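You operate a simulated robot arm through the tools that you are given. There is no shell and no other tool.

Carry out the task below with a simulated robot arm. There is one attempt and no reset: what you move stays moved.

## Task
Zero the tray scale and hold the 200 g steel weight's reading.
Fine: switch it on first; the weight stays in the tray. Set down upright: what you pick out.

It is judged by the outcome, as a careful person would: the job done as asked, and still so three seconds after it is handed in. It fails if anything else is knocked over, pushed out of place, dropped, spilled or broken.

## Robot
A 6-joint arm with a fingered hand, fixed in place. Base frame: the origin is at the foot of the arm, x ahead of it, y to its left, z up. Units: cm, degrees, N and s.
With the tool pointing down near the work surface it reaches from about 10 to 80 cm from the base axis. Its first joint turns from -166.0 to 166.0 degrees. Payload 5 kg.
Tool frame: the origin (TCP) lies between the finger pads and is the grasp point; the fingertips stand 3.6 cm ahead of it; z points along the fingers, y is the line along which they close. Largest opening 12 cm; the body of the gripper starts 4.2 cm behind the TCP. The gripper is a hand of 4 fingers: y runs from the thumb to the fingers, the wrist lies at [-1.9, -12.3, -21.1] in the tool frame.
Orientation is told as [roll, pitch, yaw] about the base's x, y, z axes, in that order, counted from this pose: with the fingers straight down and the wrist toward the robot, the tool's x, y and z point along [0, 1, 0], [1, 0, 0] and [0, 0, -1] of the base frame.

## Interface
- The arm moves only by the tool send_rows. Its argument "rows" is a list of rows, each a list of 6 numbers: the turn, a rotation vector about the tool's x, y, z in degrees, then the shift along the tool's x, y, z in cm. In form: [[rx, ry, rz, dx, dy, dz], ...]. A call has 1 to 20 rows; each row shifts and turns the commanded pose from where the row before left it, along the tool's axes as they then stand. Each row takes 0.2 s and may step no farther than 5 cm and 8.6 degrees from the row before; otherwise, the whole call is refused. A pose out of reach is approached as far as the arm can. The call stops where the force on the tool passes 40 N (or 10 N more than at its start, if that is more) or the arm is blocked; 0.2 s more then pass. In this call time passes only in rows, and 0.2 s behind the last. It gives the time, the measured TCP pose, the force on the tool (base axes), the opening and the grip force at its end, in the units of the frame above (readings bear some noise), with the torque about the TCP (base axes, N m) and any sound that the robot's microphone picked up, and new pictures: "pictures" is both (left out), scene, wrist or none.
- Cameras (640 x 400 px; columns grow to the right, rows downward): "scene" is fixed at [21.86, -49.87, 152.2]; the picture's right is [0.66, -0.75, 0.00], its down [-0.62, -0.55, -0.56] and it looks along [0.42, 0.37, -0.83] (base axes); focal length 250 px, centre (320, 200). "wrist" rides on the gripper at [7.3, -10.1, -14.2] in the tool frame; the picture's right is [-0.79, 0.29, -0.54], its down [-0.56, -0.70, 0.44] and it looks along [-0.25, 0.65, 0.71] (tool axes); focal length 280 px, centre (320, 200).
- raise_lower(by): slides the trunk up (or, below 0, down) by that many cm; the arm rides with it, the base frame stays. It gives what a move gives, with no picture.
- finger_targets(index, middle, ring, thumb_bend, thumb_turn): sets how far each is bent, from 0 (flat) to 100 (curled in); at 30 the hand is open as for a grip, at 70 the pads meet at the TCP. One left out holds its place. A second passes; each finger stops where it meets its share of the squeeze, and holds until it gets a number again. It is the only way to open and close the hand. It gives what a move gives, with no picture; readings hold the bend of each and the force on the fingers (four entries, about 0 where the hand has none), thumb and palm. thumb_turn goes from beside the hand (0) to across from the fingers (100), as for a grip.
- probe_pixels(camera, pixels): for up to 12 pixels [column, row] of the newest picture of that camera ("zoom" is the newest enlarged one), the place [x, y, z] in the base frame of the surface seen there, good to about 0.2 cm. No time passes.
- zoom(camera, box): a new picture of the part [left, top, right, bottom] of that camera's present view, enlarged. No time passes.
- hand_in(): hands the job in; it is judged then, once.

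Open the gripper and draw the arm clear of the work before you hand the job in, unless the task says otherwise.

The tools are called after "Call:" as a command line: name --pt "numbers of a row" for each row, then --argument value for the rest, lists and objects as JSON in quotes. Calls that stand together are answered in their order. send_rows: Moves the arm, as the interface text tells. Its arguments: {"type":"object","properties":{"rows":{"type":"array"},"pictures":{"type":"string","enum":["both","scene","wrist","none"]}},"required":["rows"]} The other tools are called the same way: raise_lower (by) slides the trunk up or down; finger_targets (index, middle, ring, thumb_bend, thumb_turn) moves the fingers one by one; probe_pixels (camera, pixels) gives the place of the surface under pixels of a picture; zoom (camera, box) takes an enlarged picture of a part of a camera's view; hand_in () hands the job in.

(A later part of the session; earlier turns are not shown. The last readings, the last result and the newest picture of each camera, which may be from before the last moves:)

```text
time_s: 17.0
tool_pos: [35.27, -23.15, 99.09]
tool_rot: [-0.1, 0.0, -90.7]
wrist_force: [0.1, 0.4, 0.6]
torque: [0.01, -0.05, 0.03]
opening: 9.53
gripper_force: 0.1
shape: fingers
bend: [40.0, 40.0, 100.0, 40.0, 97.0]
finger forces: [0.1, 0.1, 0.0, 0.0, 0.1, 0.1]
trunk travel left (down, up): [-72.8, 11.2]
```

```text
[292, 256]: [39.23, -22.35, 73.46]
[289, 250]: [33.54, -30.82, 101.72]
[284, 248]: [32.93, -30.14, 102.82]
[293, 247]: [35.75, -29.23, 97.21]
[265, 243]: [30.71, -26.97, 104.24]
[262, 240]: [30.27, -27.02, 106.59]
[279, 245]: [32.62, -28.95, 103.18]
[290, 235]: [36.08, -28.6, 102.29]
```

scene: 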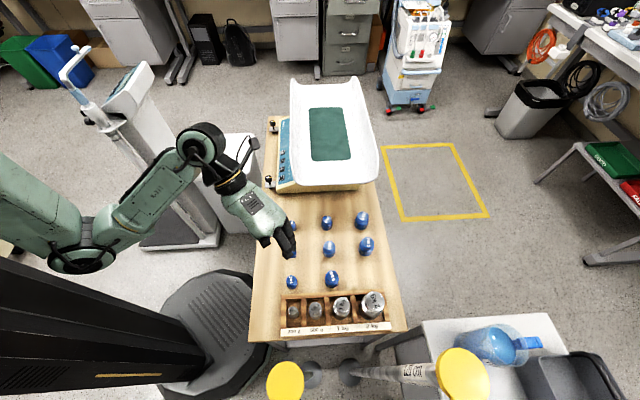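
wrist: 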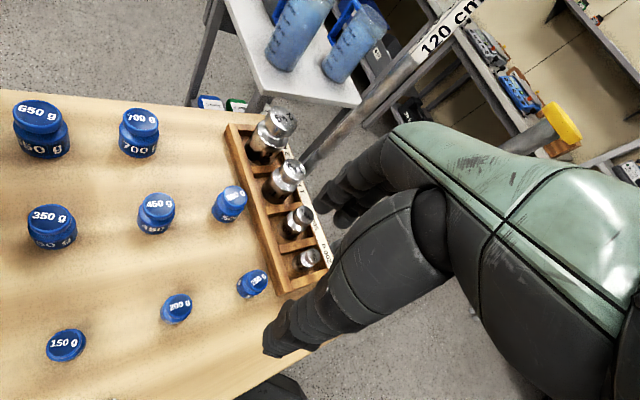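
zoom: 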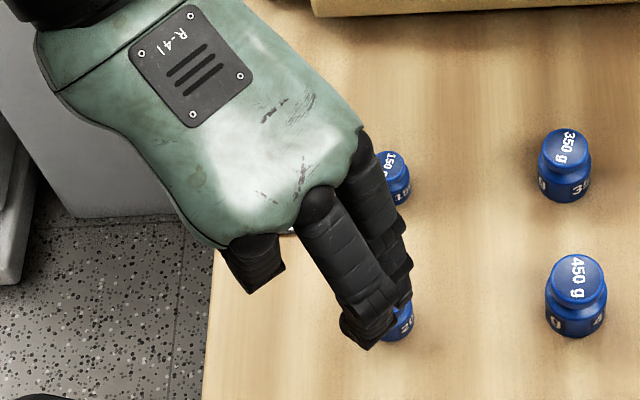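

Index/middle pads sit at tool y≈+4.8, thumb pad about -4.7, so the grasp centre is at the TCP. To keep more clearance from the 500 g neighbour I'll turn to yaw ≈ -110°, close a bit to 48, and move above the weight staying at z≈99.

Call:
finger_targets --index 48 --middle 48 --thumb_bend 48

Call:
send_rows --pt "0 0 6.5 0 0 0" --pt "0 0 6.5 0 0 0" --pt "0 0 6.5 0 0 0" --pictures "none"

```text
time_s: 18.0
tool_pos: [35.31, -23.33, 99.01]
tool_rot: [0.0, 0.0, -90.6]
wrist_force: [0.5, 0.2, -0.2]
torque: [0.03, -0.02, 0.0]
opening: 7.09
gripper_force: 0.1
shape: fingers
bend: [48.0, 48.0, 100.0, 48.0, 98.0]
finger forces: [0.0, 0.0, 0.0, 0.0, 0.0, 0.0]
trunk travel left (down, up): [-72.8, 11.2]
```

```text
time_s: 18.8
tool_pos: [35.05, -23.82, 98.65]
tool_rot: [0.2, -0.1, -110.0]
wrist_force: [0.0, 0.5, -0.5]
torque: [0.01, 0.01, -0.01]
opening: 7.13
gripper_force: 0.0
shape: fingers
bend: [48.0, 48.0, 100.0, 48.0, 98.0]
finger forces: [0.1, 0.1, 0.1, 0.1, 0.0, 0.1]
out of reach, approached as far as the arm can: row 3
trunk travel left (down, up): [-72.8, 11.2]
```

Yaw is -110°; row 3 was near a joint limit but reached. I now translate by tool (-3.5, +13.3) to sit above the weight at z≈98.6 and check with pictures.

Call:
send_rows --pt "0 0 0 -0.875 3.33 0" --pt "0 0 0 -0.875 3.33 0" --pt "0 0 0 -0.875 3.33 0" --pt "0 0 0 -0.875 3.33 0" --pictures "both"

Call:
zoom --camera "scene" --box '[230, 230, 358, 330]'

```text
time_s: 19.8
tool_pos: [27.09, -35.2, 98.41]
tool_rot: [0.0, 0.0, -110.0]
wrist_force: [0.2, 0.1, 0.0]
torque: [0.02, -0.02, 0.02]
opening: 7.08
gripper_force: 0.1
shape: fingers
bend: [48.0, 48.0, 100.0, 48.0, 98.0]
finger forces: [0.1, 0.0, 0.0, 0.1, 0.0, 0.1]
trunk travel left (down, up): [-72.8, 11.2]
```

scene: 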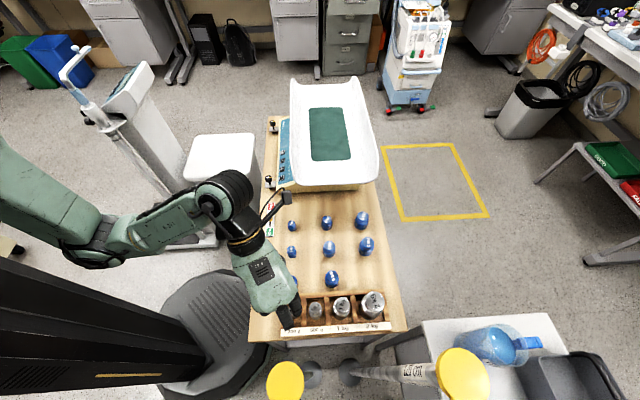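
wrist: 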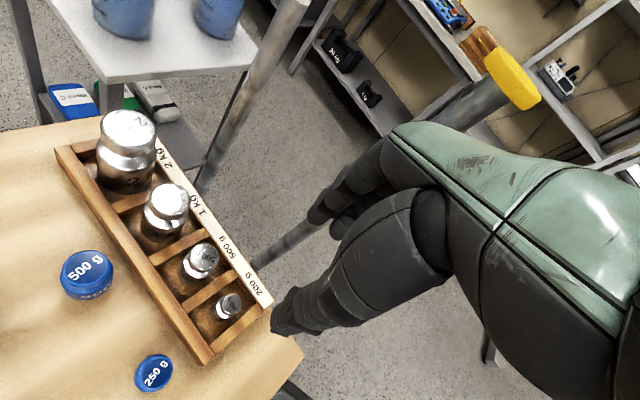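

```text
4.00 times, centred on (294, 280) of scene
```

zoom: 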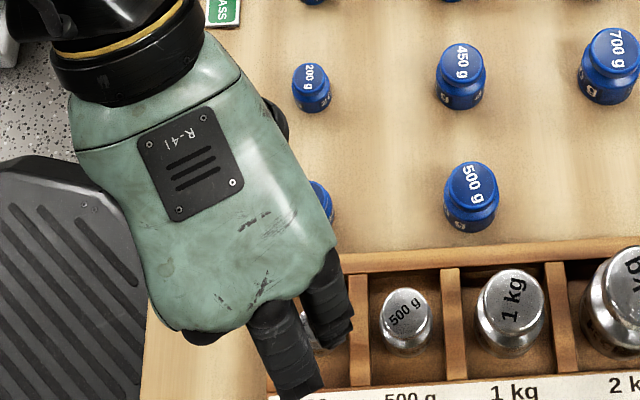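

The hand is above the rack; the 200 g steel weight shows at wrist pixel (229,305). I'll probe it from this viewpoint to refine the centre.

Call:
zoom --camera "wrist" --box '[150, 220, 350, 345]'

Call:
probe_pixels --camera "zoom" --pixels '[[258, 268], [245, 272], [270, 265], [255, 260], [262, 280], [240, 290], [170, 155], [300, 270], [200, 255], [420, 305], [400, 340], [470, 300]]'

```text
3.20 times, centred on (250, 282) of wrist
```

zoom: 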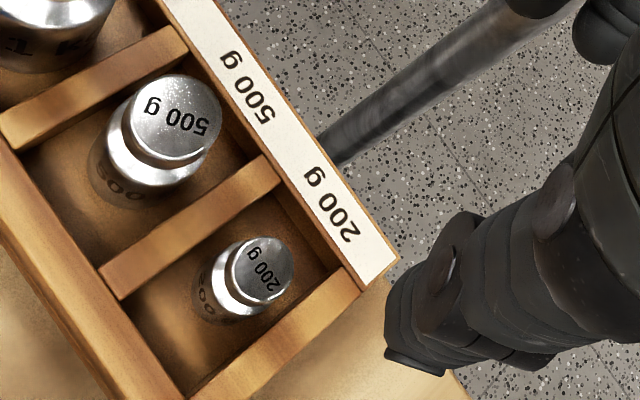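

```text
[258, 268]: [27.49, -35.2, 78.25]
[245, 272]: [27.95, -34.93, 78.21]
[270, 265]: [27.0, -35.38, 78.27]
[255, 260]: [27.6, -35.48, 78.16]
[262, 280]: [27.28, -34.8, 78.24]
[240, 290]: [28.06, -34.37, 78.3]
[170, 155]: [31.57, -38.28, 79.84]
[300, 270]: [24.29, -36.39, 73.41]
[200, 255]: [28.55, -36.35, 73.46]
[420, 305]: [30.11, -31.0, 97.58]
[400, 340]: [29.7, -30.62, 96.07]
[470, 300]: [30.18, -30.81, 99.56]
```

The weight top centre is confirmed at (27.2,-35.2), z≈78. I descend to TCP z≈84 (tips just above the weight) and check.

Call:
send_rows --pt "0 0 0 0.05 0 3.6" --pt "0 0 0 0.05 0 3.6" --pt "0 0 0 0 0 3.6" --pt "0 0 0 0 0 3.6" --pictures "both"

Call:
zoom --camera "scene" --box '[240, 270, 336, 330]'

Call:
zoom --camera "wrist" --box '[200, 160, 400, 350]'

```text
time_s: 20.8
tool_pos: [27.31, -35.13, 83.81]
tool_rot: [0.0, -0.1, -110.2]
wrist_force: [-0.3, 0.2, -0.7]
torque: [-0.01, 0.01, 0.01]
opening: 7.05
gripper_force: 0.1
shape: fingers
bend: [48.0, 48.0, 100.0, 48.0, 98.0]
finger forces: [0.0, 0.1, 0.1, 0.0, 0.1, 0.0]
trunk travel left (down, up): [-72.8, 11.2]
```

scene: 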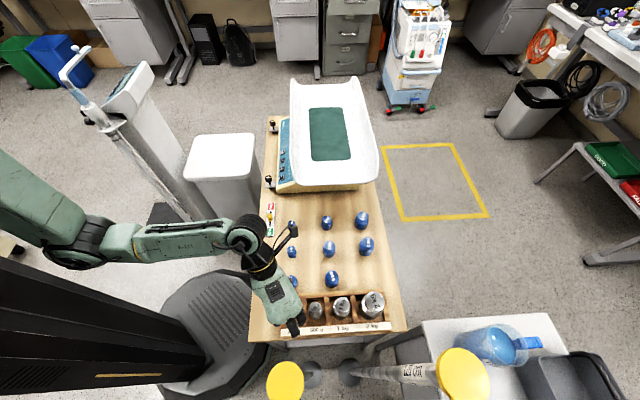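
wrist: 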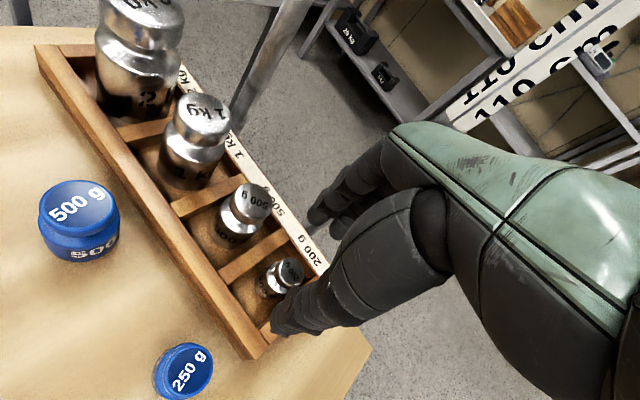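

```text
6.67 times, centred on (288, 300) of scene
```

zoom: 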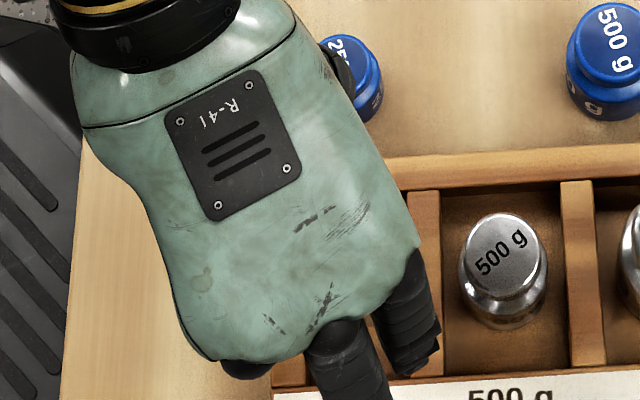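

```text
2.11 times, centred on (300, 255) of wrist
```

zoom: 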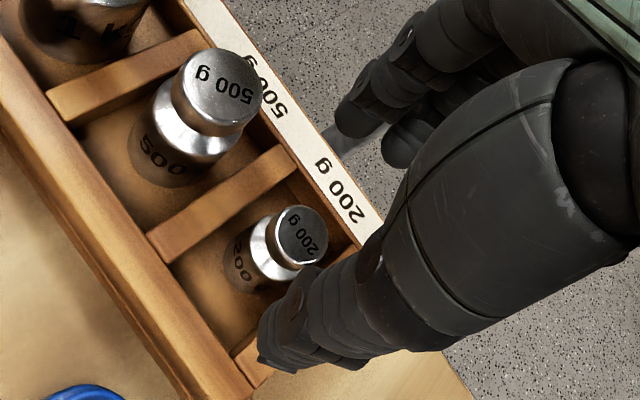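

Alignment matches (weight top at wrist (291,272), predicted (294,272)). I descend to TCP z≈79 so that the tips straddle the weight just above the rack walls (74.9).

Call:
send_rows --pt "0 0 0 -0.1 0 1.6" --pt "0 0 0 0 0 1.6" --pt "0 0 0 0 0 1.5" --pictures "both"

Call:
zoom --camera "scene" --box '[260, 285, 340, 335]'

Call:
zoom --camera "wrist" --box '[220, 160, 400, 310]'

```text
time_s: 21.6
tool_pos: [27.47, -35.13, 79.3]
tool_rot: [0.0, 0.0, -110.0]
wrist_force: [0.0, 0.1, 0.2]
torque: [-0.02, -0.01, 0.02]
opening: 7.04
gripper_force: 0.1
shape: fingers
bend: [48.0, 48.0, 100.0, 48.0, 98.0]
finger forces: [0.0, 0.0, 0.0, 0.0, 0.1, 0.1]
trunk travel left (down, up): [-72.8, 11.2]
```

scene: 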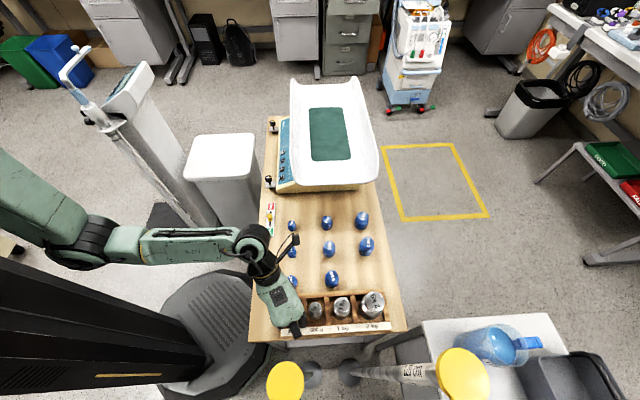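
wrist: 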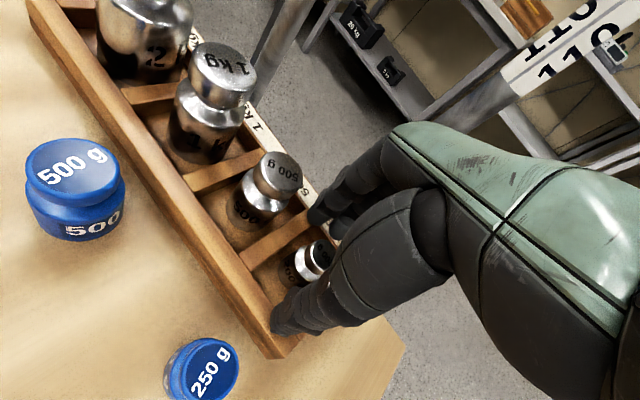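

```text
8.00 times, centred on (300, 310) of scene
```

zoom: 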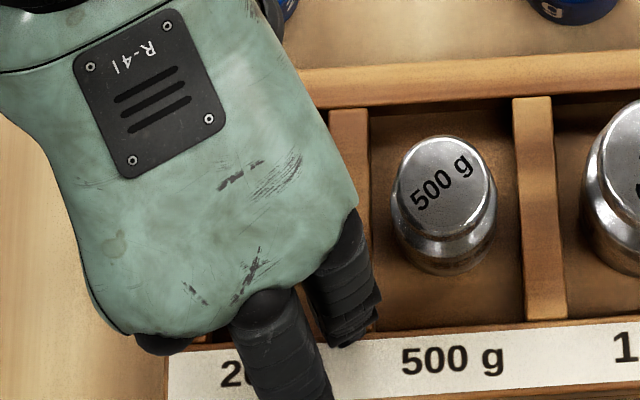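

```text
2.67 times, centred on (310, 235) of wrist
```

zoom: 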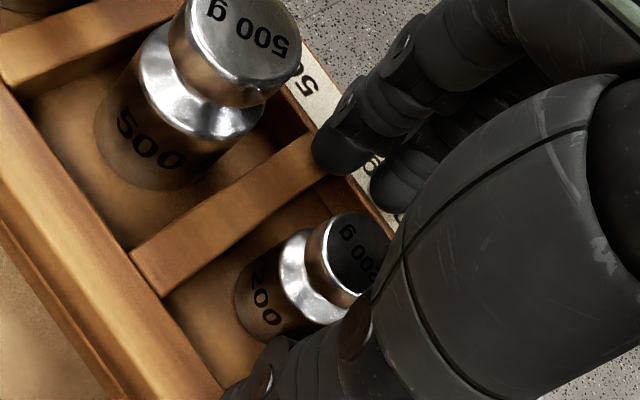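

The tips straddle the weight with the index above the divider, clear of the 500 g. I correct by tool (-0.25,+0.15), go down 0.4 cm, then start closing gently.

Call:
send_rows --pt "0 0 0 -0.25 0.15 0.2" --pt "0 0 0 0 0 0.25" --pictures "none"

Call:
finger_targets --index 55 --middle 55 --thumb_bend 55

Call:
zoom --camera "wrist" --box '[220, 160, 400, 310]'

```text
time_s: 22.2
tool_pos: [27.1, -35.16, 79.06]
tool_rot: [0.3, -0.2, -110.2]
wrist_force: [1.5, -1.0, 14.5]
torque: [-0.63, 0.39, 0.1]
opening: 7.07
gripper_force: 7.3
shape: fingers
bend: [48.0, 47.0, 100.0, 48.0, 98.0]
finger forces: [0.1, 15.3, 0.0, 0.0, 0.0, 0.0]
trunk travel left (down, up): [-72.8, 11.2]
```

```text
time_s: 23.2
tool_pos: [27.12, -35.28, 79.05]
tool_rot: [0.1, -0.3, -110.1]
wrist_force: [2.3, -11.2, 30.3]
torque: [-1.44, 0.69, 0.37]
opening: 4.98
gripper_force: 15.0
shape: fingers
bend: [55.0, 48.0, 100.0, 55.0, 99.0]
finger forces: [1.5, 28.9, 0.0, 0.1, 0.0, 0.1]
trunk travel left (down, up): [-72.8, 11.2]
```

```text
2.67 times, centred on (310, 235) of wrist
```

zoom: 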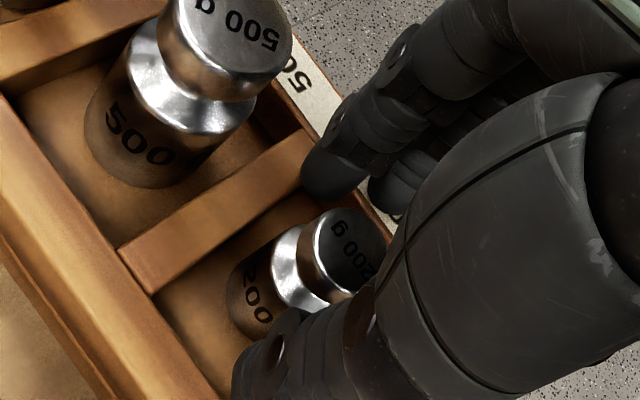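

The middle finger touched the rack's front wall (28.9 N on the middle), so it reaches lower than the index. I lift 0.7 cm at once to relieve it and re-check.

Call:
send_rows --pt "0 0 0 0 0 -0.4" --pt "0 0 0 0 0 -0.4" --pictures "both"

Call:
zoom --camera "wrist" --box '[220, 160, 400, 310]'

Call:
zoom --camera "scene" --box '[240, 270, 420, 360]'

```text
time_s: 23.8
tool_pos: [26.85, -34.85, 79.42]
tool_rot: [-0.3, 0.3, -110.2]
wrist_force: [-0.4, 0.5, 0.1]
torque: [0.02, 0.01, 0.0]
opening: 4.95
gripper_force: 0.1
shape: fingers
bend: [55.0, 55.0, 100.0, 55.0, 99.0]
finger forces: [0.0, 0.1, 0.1, 0.0, 0.1, 0.1]
trunk travel left (down, up): [-72.8, 11.2]
```

scene: 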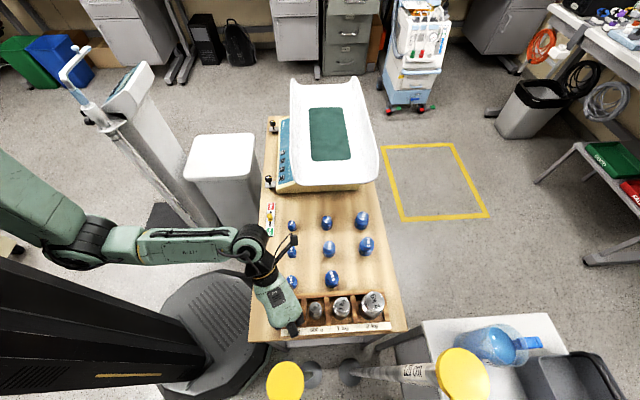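
wrist: 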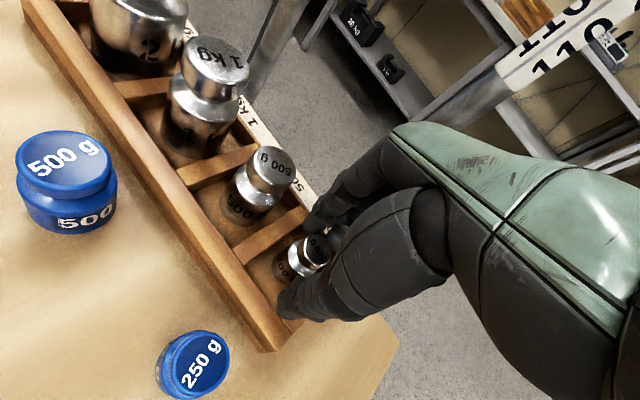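

```text
2.67 times, centred on (310, 235) of wrist
```

zoom: 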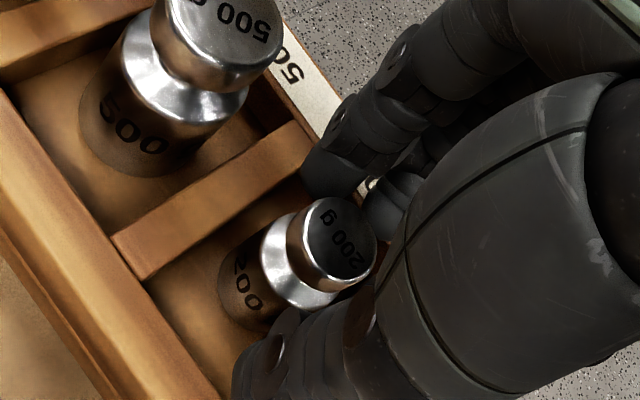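

```text
3.56 times, centred on (330, 315) of scene
```

zoom: 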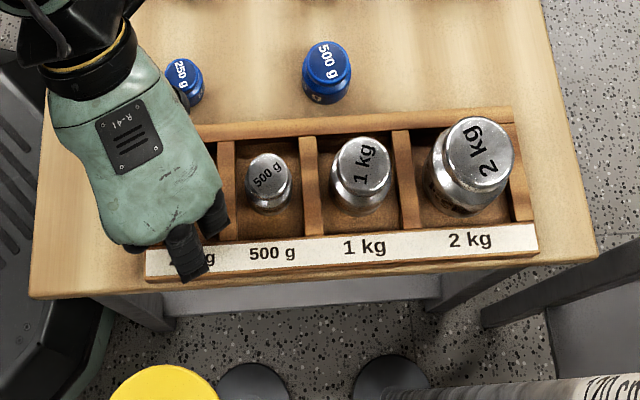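

Force is relieved and the weight is still upright at (27.2,-35.2). I re-centre by tool (+0.45,+0.2), close to 58 so the middle tip clears the front wall, and then look.

Call:
send_rows --pt "0 0 0 0.42 0.2 0" --pictures "none"

Call:
finger_targets --index 58 --middle 58 --thumb_bend 58

Call:
zoom --camera "wrist" --box '[240, 180, 380, 290]'

```text
time_s: 24.2
tool_pos: [27.28, -35.43, 79.56]
tool_rot: [-0.1, 0.1, -110.1]
wrist_force: [0.0, -0.2, -0.1]
torque: [0.04, 0.02, -0.02]
opening: 4.97
gripper_force: 0.1
shape: fingers
bend: [55.0, 55.0, 100.0, 55.0, 99.0]
finger forces: [0.0, 0.0, 0.0, 0.0, 0.0, 0.0]
trunk travel left (down, up): [-72.8, 11.2]
```

```text
time_s: 25.2
tool_pos: [27.22, -35.39, 79.73]
tool_rot: [0.0, 0.0, -110.1]
wrist_force: [-0.7, -0.9, 0.2]
torque: [-0.03, 0.01, -0.02]
opening: 4.37
gripper_force: 0.0
shape: fingers
bend: [57.0, 57.0, 100.0, 57.0, 99.0]
finger forces: [0.0, 0.0, 0.0, 0.1, 0.0, 0.1]
trunk travel left (down, up): [-72.8, 11.2]
```

```text
3.64 times, centred on (310, 235) of wrist
```

zoom: 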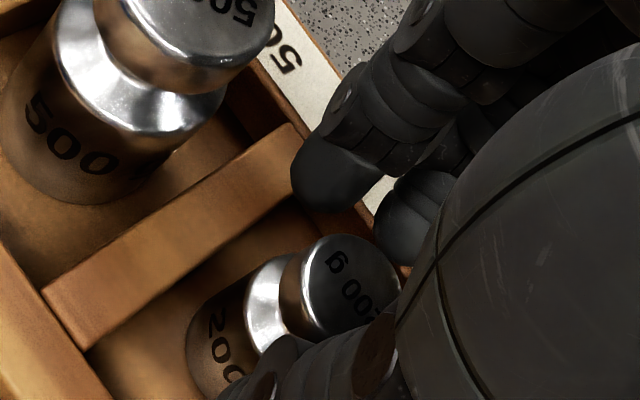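

The weight sits between thumb and fingers, slightly nearer the thumb. I shift -0.15 along y and lower gently in steps, checking finger forces.

Call:
send_rows --pt "0 0 0 0 -0.15 0.25" --pt "0 0 0 0 0 0.2" --pictures "wrist"

Call:
zoom --camera "wrist" --box '[240, 180, 380, 290]'

```text
time_s: 25.8
tool_pos: [27.27, -35.22, 79.2]
tool_rot: [0.0, 0.0, -110.1]
wrist_force: [-0.1, 0.3, 0.5]
torque: [0.0, 0.0, 0.01]
opening: 4.38
gripper_force: 0.0
shape: fingers
bend: [57.0, 57.0, 100.0, 57.0, 99.0]
finger forces: [0.1, 0.1, 0.0, 0.1, 0.0, 0.1]
trunk travel left (down, up): [-72.8, 11.2]
```

wrist: 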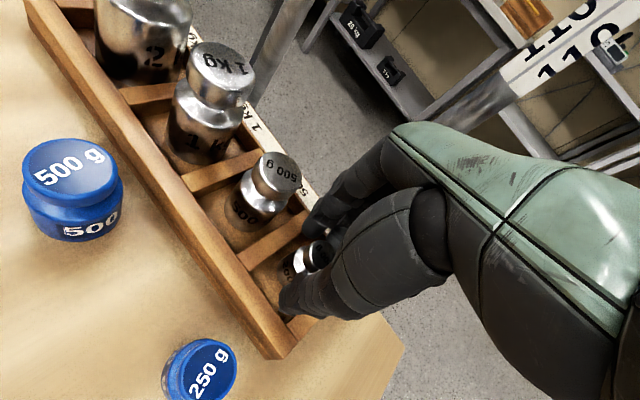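

```text
3.64 times, centred on (310, 235) of wrist
```

zoom: 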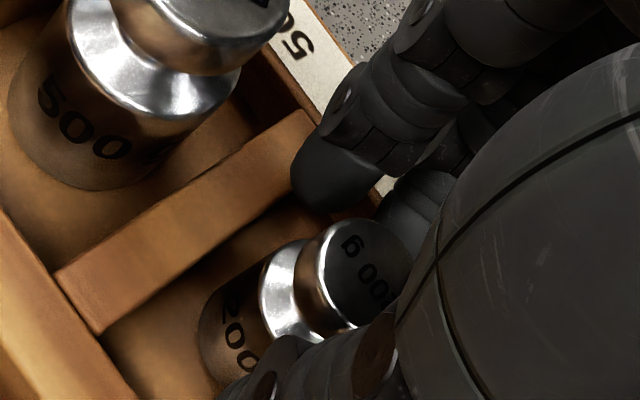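

No contact at z=79.2. One more 0.25 cm down, and then close the pinch in small steps.

Call:
send_rows --pt "0 0 0 0 0 0.25" --pictures "none"

```text
time_s: 26.2
tool_pos: [27.3, -35.35, 79.14]
tool_rot: [0.0, 0.0, -110.1]
wrist_force: [0.1, 0.2, 2.8]
torque: [-0.1, -0.02, -0.02]
opening: 4.36
gripper_force: 1.4
shape: fingers
bend: [57.0, 57.0, 100.0, 57.0, 99.0]
finger forces: [2.7, 0.0, 0.0, 0.0, 0.0, 0.1]
trunk travel left (down, up): [-72.8, 11.2]
```

The index just touched the divider top (2.7 N), so tips are at ≈75. I raise 0.25 cm and close in steps.

Call:
send_rows --pt "0 0 0 0 0 -0.25" --pictures "none"

Call:
finger_targets --index 61 --middle 61 --thumb_bend 61

Call:
zoom --camera "wrist" --box '[240, 180, 380, 290]'

```text
time_s: 26.6
tool_pos: [27.19, -35.44, 79.27]
tool_rot: [0.0, -0.1, -110.1]
wrist_force: [0.3, 0.3, 0.0]
torque: [0.0, -0.02, -0.01]
opening: 4.34
gripper_force: 0.1
shape: fingers
bend: [57.0, 57.0, 100.0, 57.0, 99.0]
finger forces: [0.1, 0.0, 0.1, 0.1, 0.0, 0.0]
trunk travel left (down, up): [-72.8, 11.2]
```

```text
time_s: 27.6
tool_pos: [27.26, -35.45, 79.29]
tool_rot: [0.0, 0.0, -110.1]
wrist_force: [0.0, 0.0, 0.3]
torque: [0.0, 0.02, 0.01]
opening: 3.21
gripper_force: 0.3
shape: fingers
bend: [61.0, 61.0, 100.0, 61.0, 99.0]
finger forces: [0.0, 0.0, 0.0, 0.0, 0.2, 0.0]
trunk travel left (down, up): [-72.8, 11.2]
```

```text
3.64 times, centred on (310, 235) of wrist
```

zoom: 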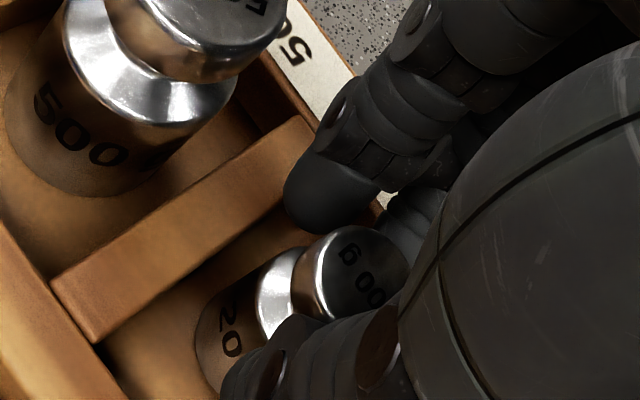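

The thumb is just about touching (0.2) as the TCP drifted 0.2 cm; I shift back 0.2 cm to centre and close further to 64.

Call:
send_rows --pt "0 0 0 0 -0.2 0" --pictures "none"

Call:
finger_targets --index 64 --middle 64 --thumb_bend 64

Call:
zoom --camera "wrist" --box '[240, 180, 380, 290]'

```text
time_s: 28.0
tool_pos: [27.45, -35.13, 79.35]
tool_rot: [0.0, -0.1, -110.1]
wrist_force: [0.2, -0.1, -0.2]
torque: [0.0, -0.01, 0.03]
opening: 3.18
gripper_force: 0.0
shape: fingers
bend: [61.0, 61.0, 100.0, 61.0, 99.0]
finger forces: [0.0, 0.0, 0.1, 0.0, 0.0, 0.0]
trunk travel left (down, up): [-72.8, 11.2]
```

```text
time_s: 29.0
tool_pos: [27.47, -35.23, 79.22]
tool_rot: [0.1, -0.1, -110.1]
wrist_force: [0.0, -0.2, -0.8]
torque: [0.0, -0.02, -0.04]
opening: 2.62
gripper_force: 1.4
shape: fingers
bend: [62.0, 64.0, 100.0, 63.0, 100.0]
finger forces: [1.2, 0.1, 0.0, 0.0, 1.0, 0.1]
trunk travel left (down, up): [-72.8, 11.2]
```

```text
3.64 times, centred on (310, 235) of wrist
```

zoom: 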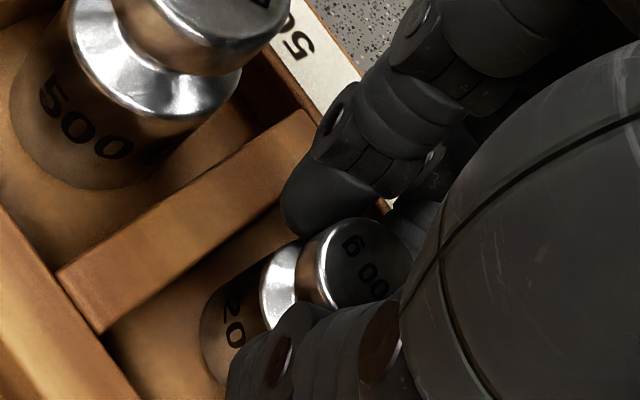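

Index (1.2 N) and thumb (1.0 N) have touched the weight; middle is free still. I close on to 68–70 for a firm hold.

Call:
finger_targets --index 68 --middle 70 --thumb_bend 68

Call:
zoom --camera "wrist" --box '[240, 180, 380, 290]'

```text
time_s: 30.0
tool_pos: [27.43, -35.18, 79.34]
tool_rot: [0.1, 0.0, -110.1]
wrist_force: [-0.1, -1.8, 1.1]
torque: [-0.01, -0.01, -0.01]
opening: 2.43
gripper_force: 6.3
shape: fingers
bend: [64.0, 67.0, 100.0, 64.0, 100.0]
finger forces: [2.8, 3.4, 0.0, 0.0, 6.0, 0.0]
trunk travel left (down, up): [-72.8, 11.2]
```

```text
3.64 times, centred on (310, 235) of wrist
```

zoom: 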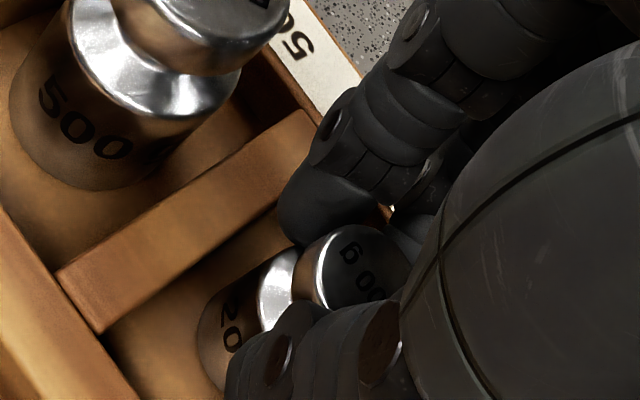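

The pinch holds: index 2.8, middle 3.4, thumb 6.0 N. I tighten slightly and lift 1 cm to test.

Call:
finger_targets --index 71 --middle 73 --thumb_bend 71

Call:
send_rows --pt "0 0 0 0 0 -0.5" --pt "0 0 0 0 0 -0.5" --pictures "wrist"

Call:
zoom --camera "wrist" --box '[240, 180, 380, 290]'

```text
time_s: 31.0
tool_pos: [27.33, -35.22, 79.26]
tool_rot: [0.0, -0.1, -110.1]
wrist_force: [0.0, -1.0, 4.1]
torque: [0.01, -0.04, 0.02]
opening: 2.28
gripper_force: 13.4
shape: fingers
bend: [65.0, 67.0, 100.0, 64.0, 99.0]
finger forces: [6.4, 7.8, 0.0, 0.1, 12.1, 0.0]
trunk travel left (down, up): [-72.8, 11.2]
```

```text
time_s: 31.6
tool_pos: [27.24, -35.13, 80.27]
tool_rot: [0.1, 0.2, -110.1]
wrist_force: [-0.5, 0.7, -2.0]
torque: [-0.02, 0.01, -0.01]
opening: 2.26
gripper_force: 10.8
shape: fingers
bend: [65.0, 72.0, 100.0, 64.0, 99.0]
finger forces: [5.1, 6.5, 0.1, 0.0, 9.7, 0.0]
trunk travel left (down, up): [-72.8, 11.2]
```

wrist: 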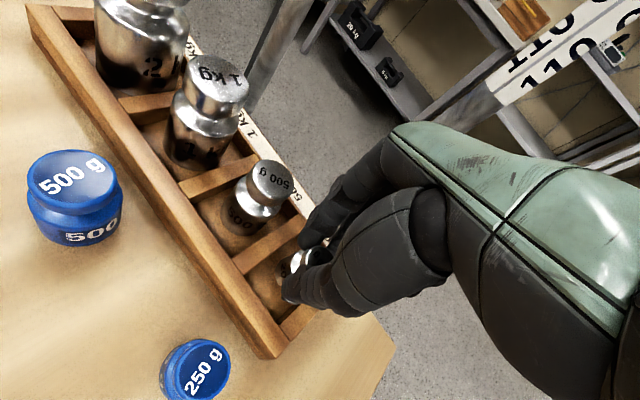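

```text
3.64 times, centred on (310, 235) of wrist
```

zoom: 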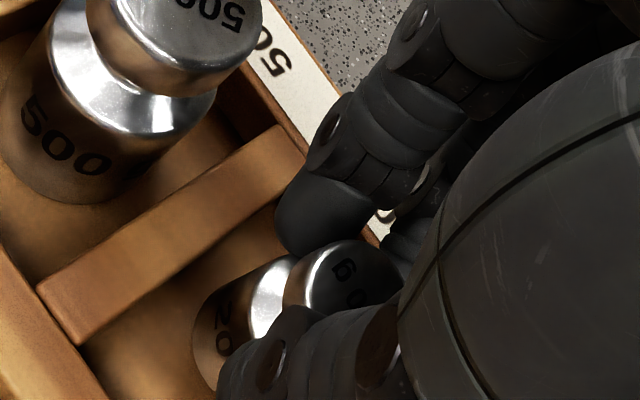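

Load reads -2.0 N, matching 200 g, so the weight is lifted. I raise further to clear the rack and check its attitude.

Call:
send_rows --pt "0 0 0 0 0 -1.5" --pt "0 0 0 0 0 -2" --pt "0 0 0 0 0 -2" --pt "0 0 0 0 0 -2" --pictures "both"

Call:
zoom --camera "wrist" --box '[240, 180, 380, 290]'

Call:
zoom --camera "scene" --box '[260, 270, 340, 330]'

```text
time_s: 32.6
tool_pos: [27.26, -35.04, 87.83]
tool_rot: [0.0, 0.0, -110.1]
wrist_force: [0.5, 0.2, -2.1]
torque: [-0.01, -0.02, -0.03]
opening: 2.29
gripper_force: 10.8
shape: fingers
bend: [65.0, 72.0, 100.0, 64.0, 99.0]
finger forces: [5.0, 6.3, 0.1, 0.1, 9.8, 0.0]
trunk travel left (down, up): [-72.8, 11.2]
```

scene: 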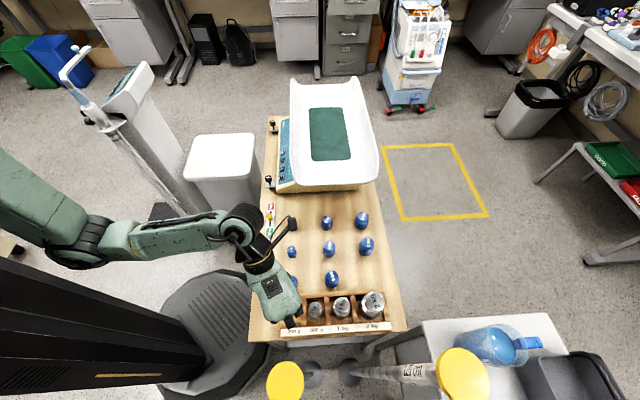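
wrist: 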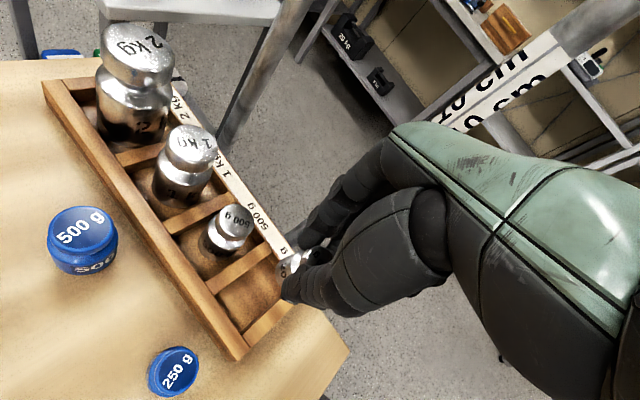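

```text
3.64 times, centred on (310, 235) of wrist
```

zoom: 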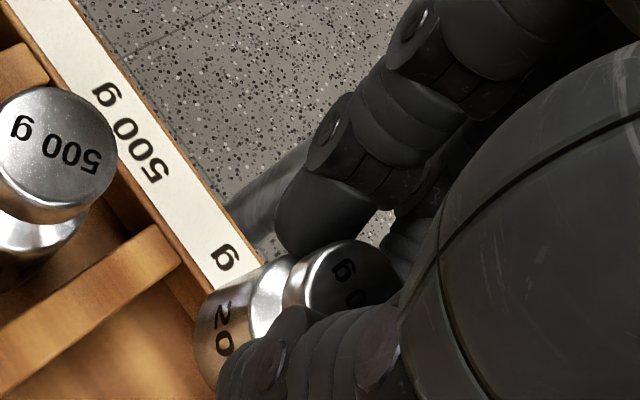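

```text
6.67 times, centred on (300, 300) of scene
```

zoom: 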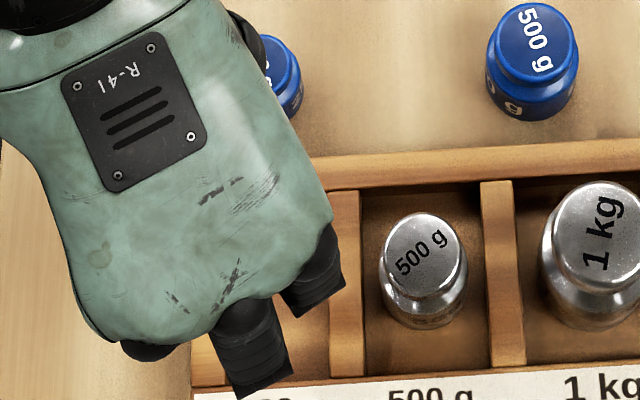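

The weight hangs steady in the pinch (top disc at wrist zoom (345,280)). I'll probe its top disc and body to see how upright it is.

Call:
probe_pixels --camera "wrist" --pixels '[[309, 251], [313, 248], [318, 247], [316, 255], [322, 252], [311, 258], [325, 258], [295, 262], [285, 268], [288, 272], [298, 256], [282, 275]]'

```text
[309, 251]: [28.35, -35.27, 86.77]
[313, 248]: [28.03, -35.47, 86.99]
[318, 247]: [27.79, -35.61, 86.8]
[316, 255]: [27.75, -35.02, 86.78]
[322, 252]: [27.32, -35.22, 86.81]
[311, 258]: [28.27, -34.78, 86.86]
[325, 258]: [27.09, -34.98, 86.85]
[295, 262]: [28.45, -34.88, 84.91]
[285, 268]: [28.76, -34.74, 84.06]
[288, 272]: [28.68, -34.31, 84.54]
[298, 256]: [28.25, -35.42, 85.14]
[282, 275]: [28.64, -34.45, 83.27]
```

The top disc is level (z 86.8–87.0 across), so the weight hangs upright with its bottom about 5.8 cm below the TCP. I lift to z≈101, back out toward (35,-24) and turn to yaw -45.6°.

Call:
send_rows --pt "0 0 0 0 0 -3.3" --pt "0 0 0 0 0 -3.3" --pt "0 0 0 0 0 -3.3" --pt "0 0 0 0 0 -3.3" --pt "0 0 0 0.73 -2.67 0" --pt "0 0 0 0.73 -2.67 0" --pt "0 0 0 0.73 -2.67 0" --pt "0 0 0 0.73 -2.67 0" --pt "0 0 0 0.73 -2.67 0" --pt "0 0 -8.05 0 0 0" --pt "0 0 -8.05 0 0 0" --pt "0 0 -8.05 0 0 0" --pt "0 0 -8.05 0 0 0" --pt "0 0 -8.05 0 0 0" --pt "0 0 -8.05 0 0 0" --pt "0 0 -8.05 0 0 0" --pt "0 0 -8.05 0 0 0" --pictures "both"

```text
time_s: 36.2
tool_pos: [34.92, -25.1, 99.12]
tool_rot: [0.0, 0.0, -45.5]
wrist_force: [-0.2, -0.1, -2.0]
torque: [0.04, 0.03, 0.0]
opening: 2.24
gripper_force: 10.1
shape: fingers
bend: [65.0, 72.0, 100.0, 64.0, 99.0]
finger forces: [4.6, 6.4, 0.0, 0.0, 9.6, 0.2]
out of reach, approached as far as the arm can: row 8, 9
trunk travel left (down, up): [-72.8, 11.2]
```

scene: 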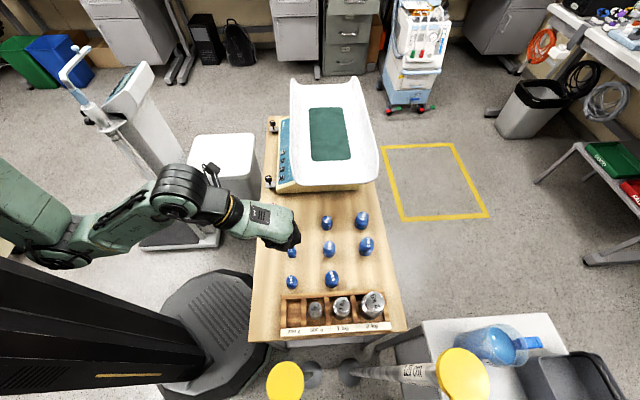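
wrist: 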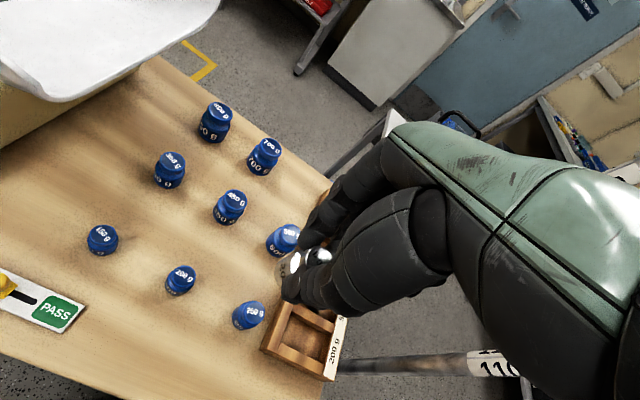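

The weight is still held (-2.0 N). I carry it to above the pad near (73.5,-6.4), rising to z≈103 first so it clears the tray rim (92).

Call:
send_rows --pt "0 0 0 1 0 -2" --pt "0 0 0 2 0.6 -2" --pt "0 0 0 3.4 1.2 0" --pt "0 0 0 3.4 1.2 0" --pt "0 0 0 3.4 1.2 0" --pt "0 0 0 3.4 1.2 0" --pt "0 0 0 3.4 1.2 0" --pt "0 0 0 3.4 1.2 0" --pt "0 0 0 3.4 1.2 0" --pt "0 0 0 3.4 1.2 0" --pt "0 0 0 3.4 1.2 0" --pt "0 0 0 3.4 1.2 0" --pictures "both"

```text
time_s: 38.8
tool_pos: [70.31, -7.85, 102.94]
tool_rot: [0.0, 0.0, -45.7]
wrist_force: [0.2, 0.6, -1.6]
torque: [-0.02, 0.01, -0.03]
opening: 2.2
gripper_force: 9.7
shape: fingers
bend: [65.0, 72.0, 100.0, 64.0, 99.0]
finger forces: [3.9, 6.3, 0.0, 0.1, 9.5, 0.0]
trunk travel left (down, up): [-72.8, 11.2]
```

scene: 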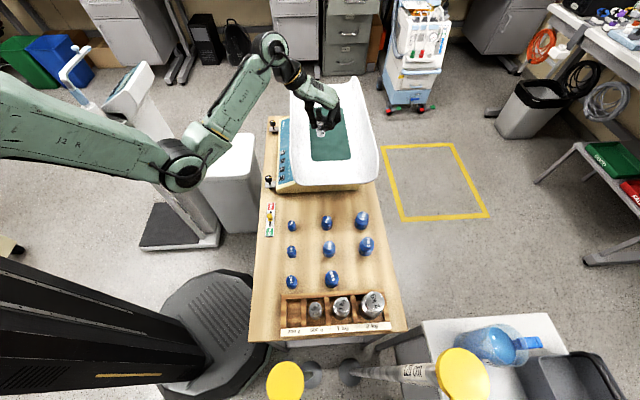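
wrist: 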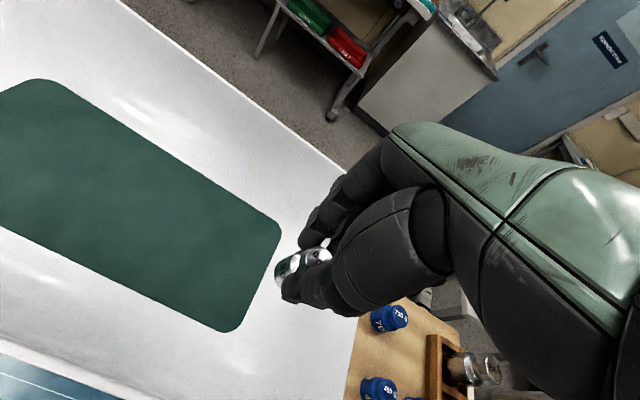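

The weight hangs just short of the pad's near edge. I move 4.6 cm further in along the tray, 1.3 across, then descend to z≈93.5 and check.

Call:
send_rows --pt "0 0 0 2.32 0.63 0" --pt "0 0 0 2.32 0.63 0" --pt "0 0 0 0 0 2.5" --pt "0 0 0 0 0 2.5" --pt "0 0 0 0 0 2.5" --pt "0 0 0 0 0 1.9" --pictures "both"

Call:
zoom --camera "scene" --box '[270, 90, 366, 150]'

Call:
zoom --camera "wrist" --box '[200, 160, 400, 320]'

```text
time_s: 40.2
tool_pos: [74.76, -5.56, 93.93]
tool_rot: [0.0, 0.0, -45.7]
wrist_force: [-0.7, -0.7, -1.8]
torque: [0.02, 0.01, 0.0]
opening: 2.08
gripper_force: 9.2
shape: fingers
bend: [66.0, 72.0, 100.0, 64.0, 99.0]
finger forces: [4.1, 6.2, 0.0, 0.1, 9.0, 0.0]
trunk travel left (down, up): [-72.8, 11.2]
```

scene: 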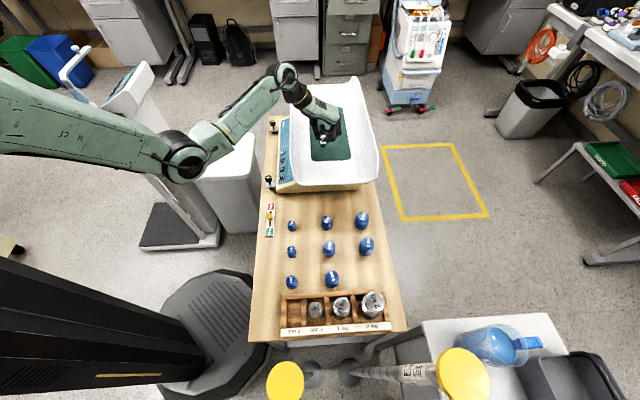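
wrist: 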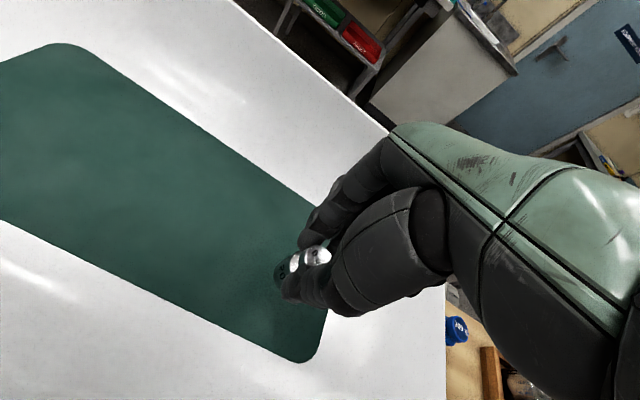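

```text
6.67 times, centred on (318, 120) of scene
```

zoom: 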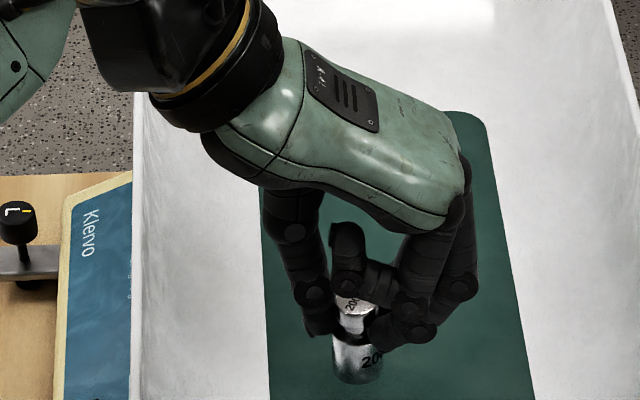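

```text
2.50 times, centred on (300, 240) of wrist
```

zoom: 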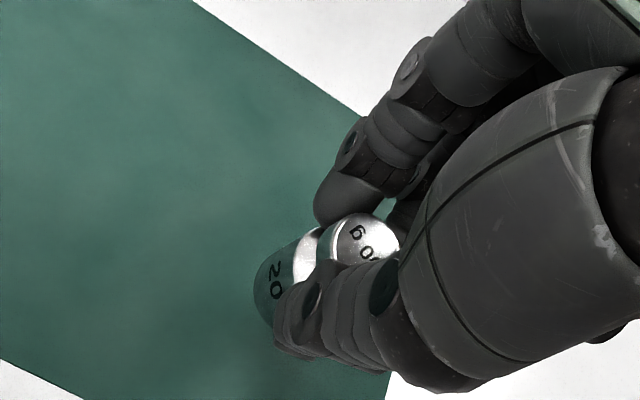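

The weight is upright over the pad (scene zoom (358,345)). I lower to about 0.7 cm above expected contact, then in small steps watching the force.

Call:
send_rows --pt "0 0 0 0 0 1.1" --pt "0 0 0 0 0 1.0" --pictures "none"

Call:
zoom --camera "scene" --box '[300, 115, 348, 150]'

Call:
probe_pixels --camera "zoom" --pixels '[[320, 200], [300, 240], [310, 260], [320, 275], [330, 290], [340, 300], [300, 280]]'

```text
time_s: 40.8
tool_pos: [74.61, -5.71, 91.68]
tool_rot: [0.0, 0.0, -45.8]
wrist_force: [-0.4, -0.5, -2.3]
torque: [0.03, -0.03, -0.01]
opening: 2.06
gripper_force: 9.7
shape: fingers
bend: [66.0, 72.0, 100.0, 64.0, 99.0]
finger forces: [4.1, 6.1, 0.0, 0.0, 9.1, 0.1]
trunk travel left (down, up): [-72.8, 11.2]
```

```text
11.43 times, centred on (324, 132) of scene
```

zoom: 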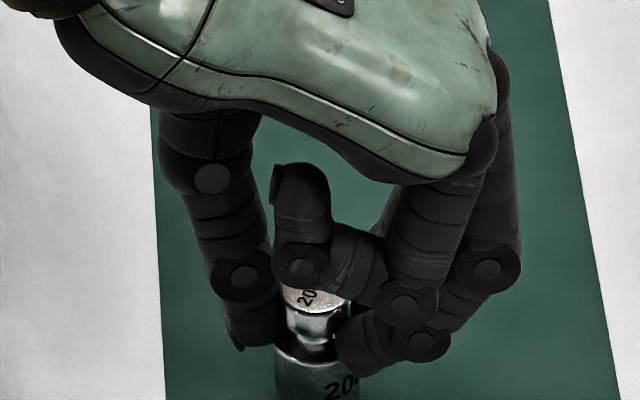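

```text
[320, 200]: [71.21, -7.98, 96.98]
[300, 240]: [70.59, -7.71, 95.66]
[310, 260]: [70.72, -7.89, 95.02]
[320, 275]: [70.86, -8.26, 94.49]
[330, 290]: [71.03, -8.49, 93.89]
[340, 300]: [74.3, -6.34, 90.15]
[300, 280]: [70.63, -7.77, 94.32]
```

The fingers hold the neck with the weight upright. I continue lowering by 0.2 cm steps.

Call:
send_rows --pt "0 0 0 0 0 0.2" --pt "0 0 0 0 0 0.2" --pictures "none"

Call:
zoom --camera "scene" --box '[300, 125, 348, 160]'

```text
time_s: 41.4
tool_pos: [74.59, -5.9, 91.44]
tool_rot: [0.1, -0.1, -45.8]
wrist_force: [1.2, -0.1, 5.0]
torque: [0.07, -0.05, 0.03]
opening: 2.07
gripper_force: 11.7
shape: fingers
bend: [66.0, 72.0, 100.0, 64.0, 99.0]
finger forces: [5.2, 6.6, 0.1, 0.1, 11.4, 0.1]
trunk travel left (down, up): [-72.8, 11.2]
```

```text
11.43 times, centred on (324, 142) of scene
```

zoom: 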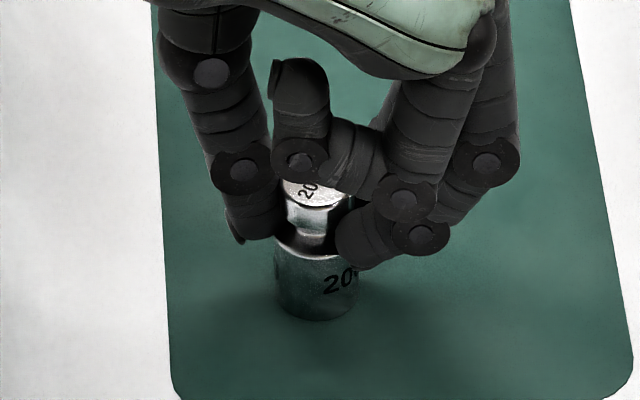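

The weight has landed on the pad (force went from -2 to +5 N) and looks upright. I ease off 0.1 cm and open the pinch slowly.

Call:
send_rows --pt "0 0 0 0 0 -0.12" --pictures "none"

Call:
finger_targets --index 65 --middle 68 --thumb_bend 64

Call:
finger_targets --index 62 --middle 64 --thumb_bend 61

Call:
zoom --camera "scene" --box '[300, 125, 348, 160]'

```text
time_s: 41.8
tool_pos: [74.4, -5.88, 91.5]
tool_rot: [0.0, -0.1, -45.7]
wrist_force: [1.0, 0.0, 2.5]
torque: [0.01, -0.05, -0.01]
opening: 2.03
gripper_force: 11.2
shape: fingers
bend: [66.0, 72.0, 100.0, 64.0, 99.0]
finger forces: [5.3, 6.3, 0.1, 0.0, 10.7, 0.0]
trunk travel left (down, up): [-72.8, 11.2]
```

```text
time_s: 42.8
tool_pos: [74.42, -5.81, 91.57]
tool_rot: [0.0, 0.0, -45.8]
wrist_force: [-0.1, 1.8, 4.3]
torque: [0.07, 0.02, -0.05]
opening: 2.3
gripper_force: 2.6
shape: fingers
bend: [65.0, 68.0, 100.0, 63.0, 99.0]
finger forces: [1.4, 0.9, 0.1, 0.1, 3.1, 0.0]
trunk travel left (down, up): [-72.8, 11.2]
```

```text
time_s: 43.8
tool_pos: [74.46, -5.83, 91.56]
tool_rot: [0.1, 0.0, -45.7]
wrist_force: [-0.6, 1.0, 0.1]
torque: [0.02, -0.02, -0.02]
opening: 3.0
gripper_force: 0.0
shape: fingers
bend: [62.0, 64.0, 100.0, 61.0, 99.0]
finger forces: [0.0, 0.0, 0.0, 0.1, 0.7, 0.0]
trunk travel left (down, up): [-72.8, 11.2]
```

```text
11.43 times, centred on (324, 142) of scene
```

zoom: 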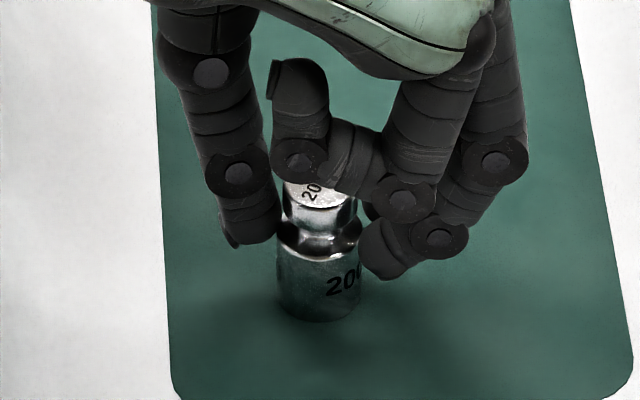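

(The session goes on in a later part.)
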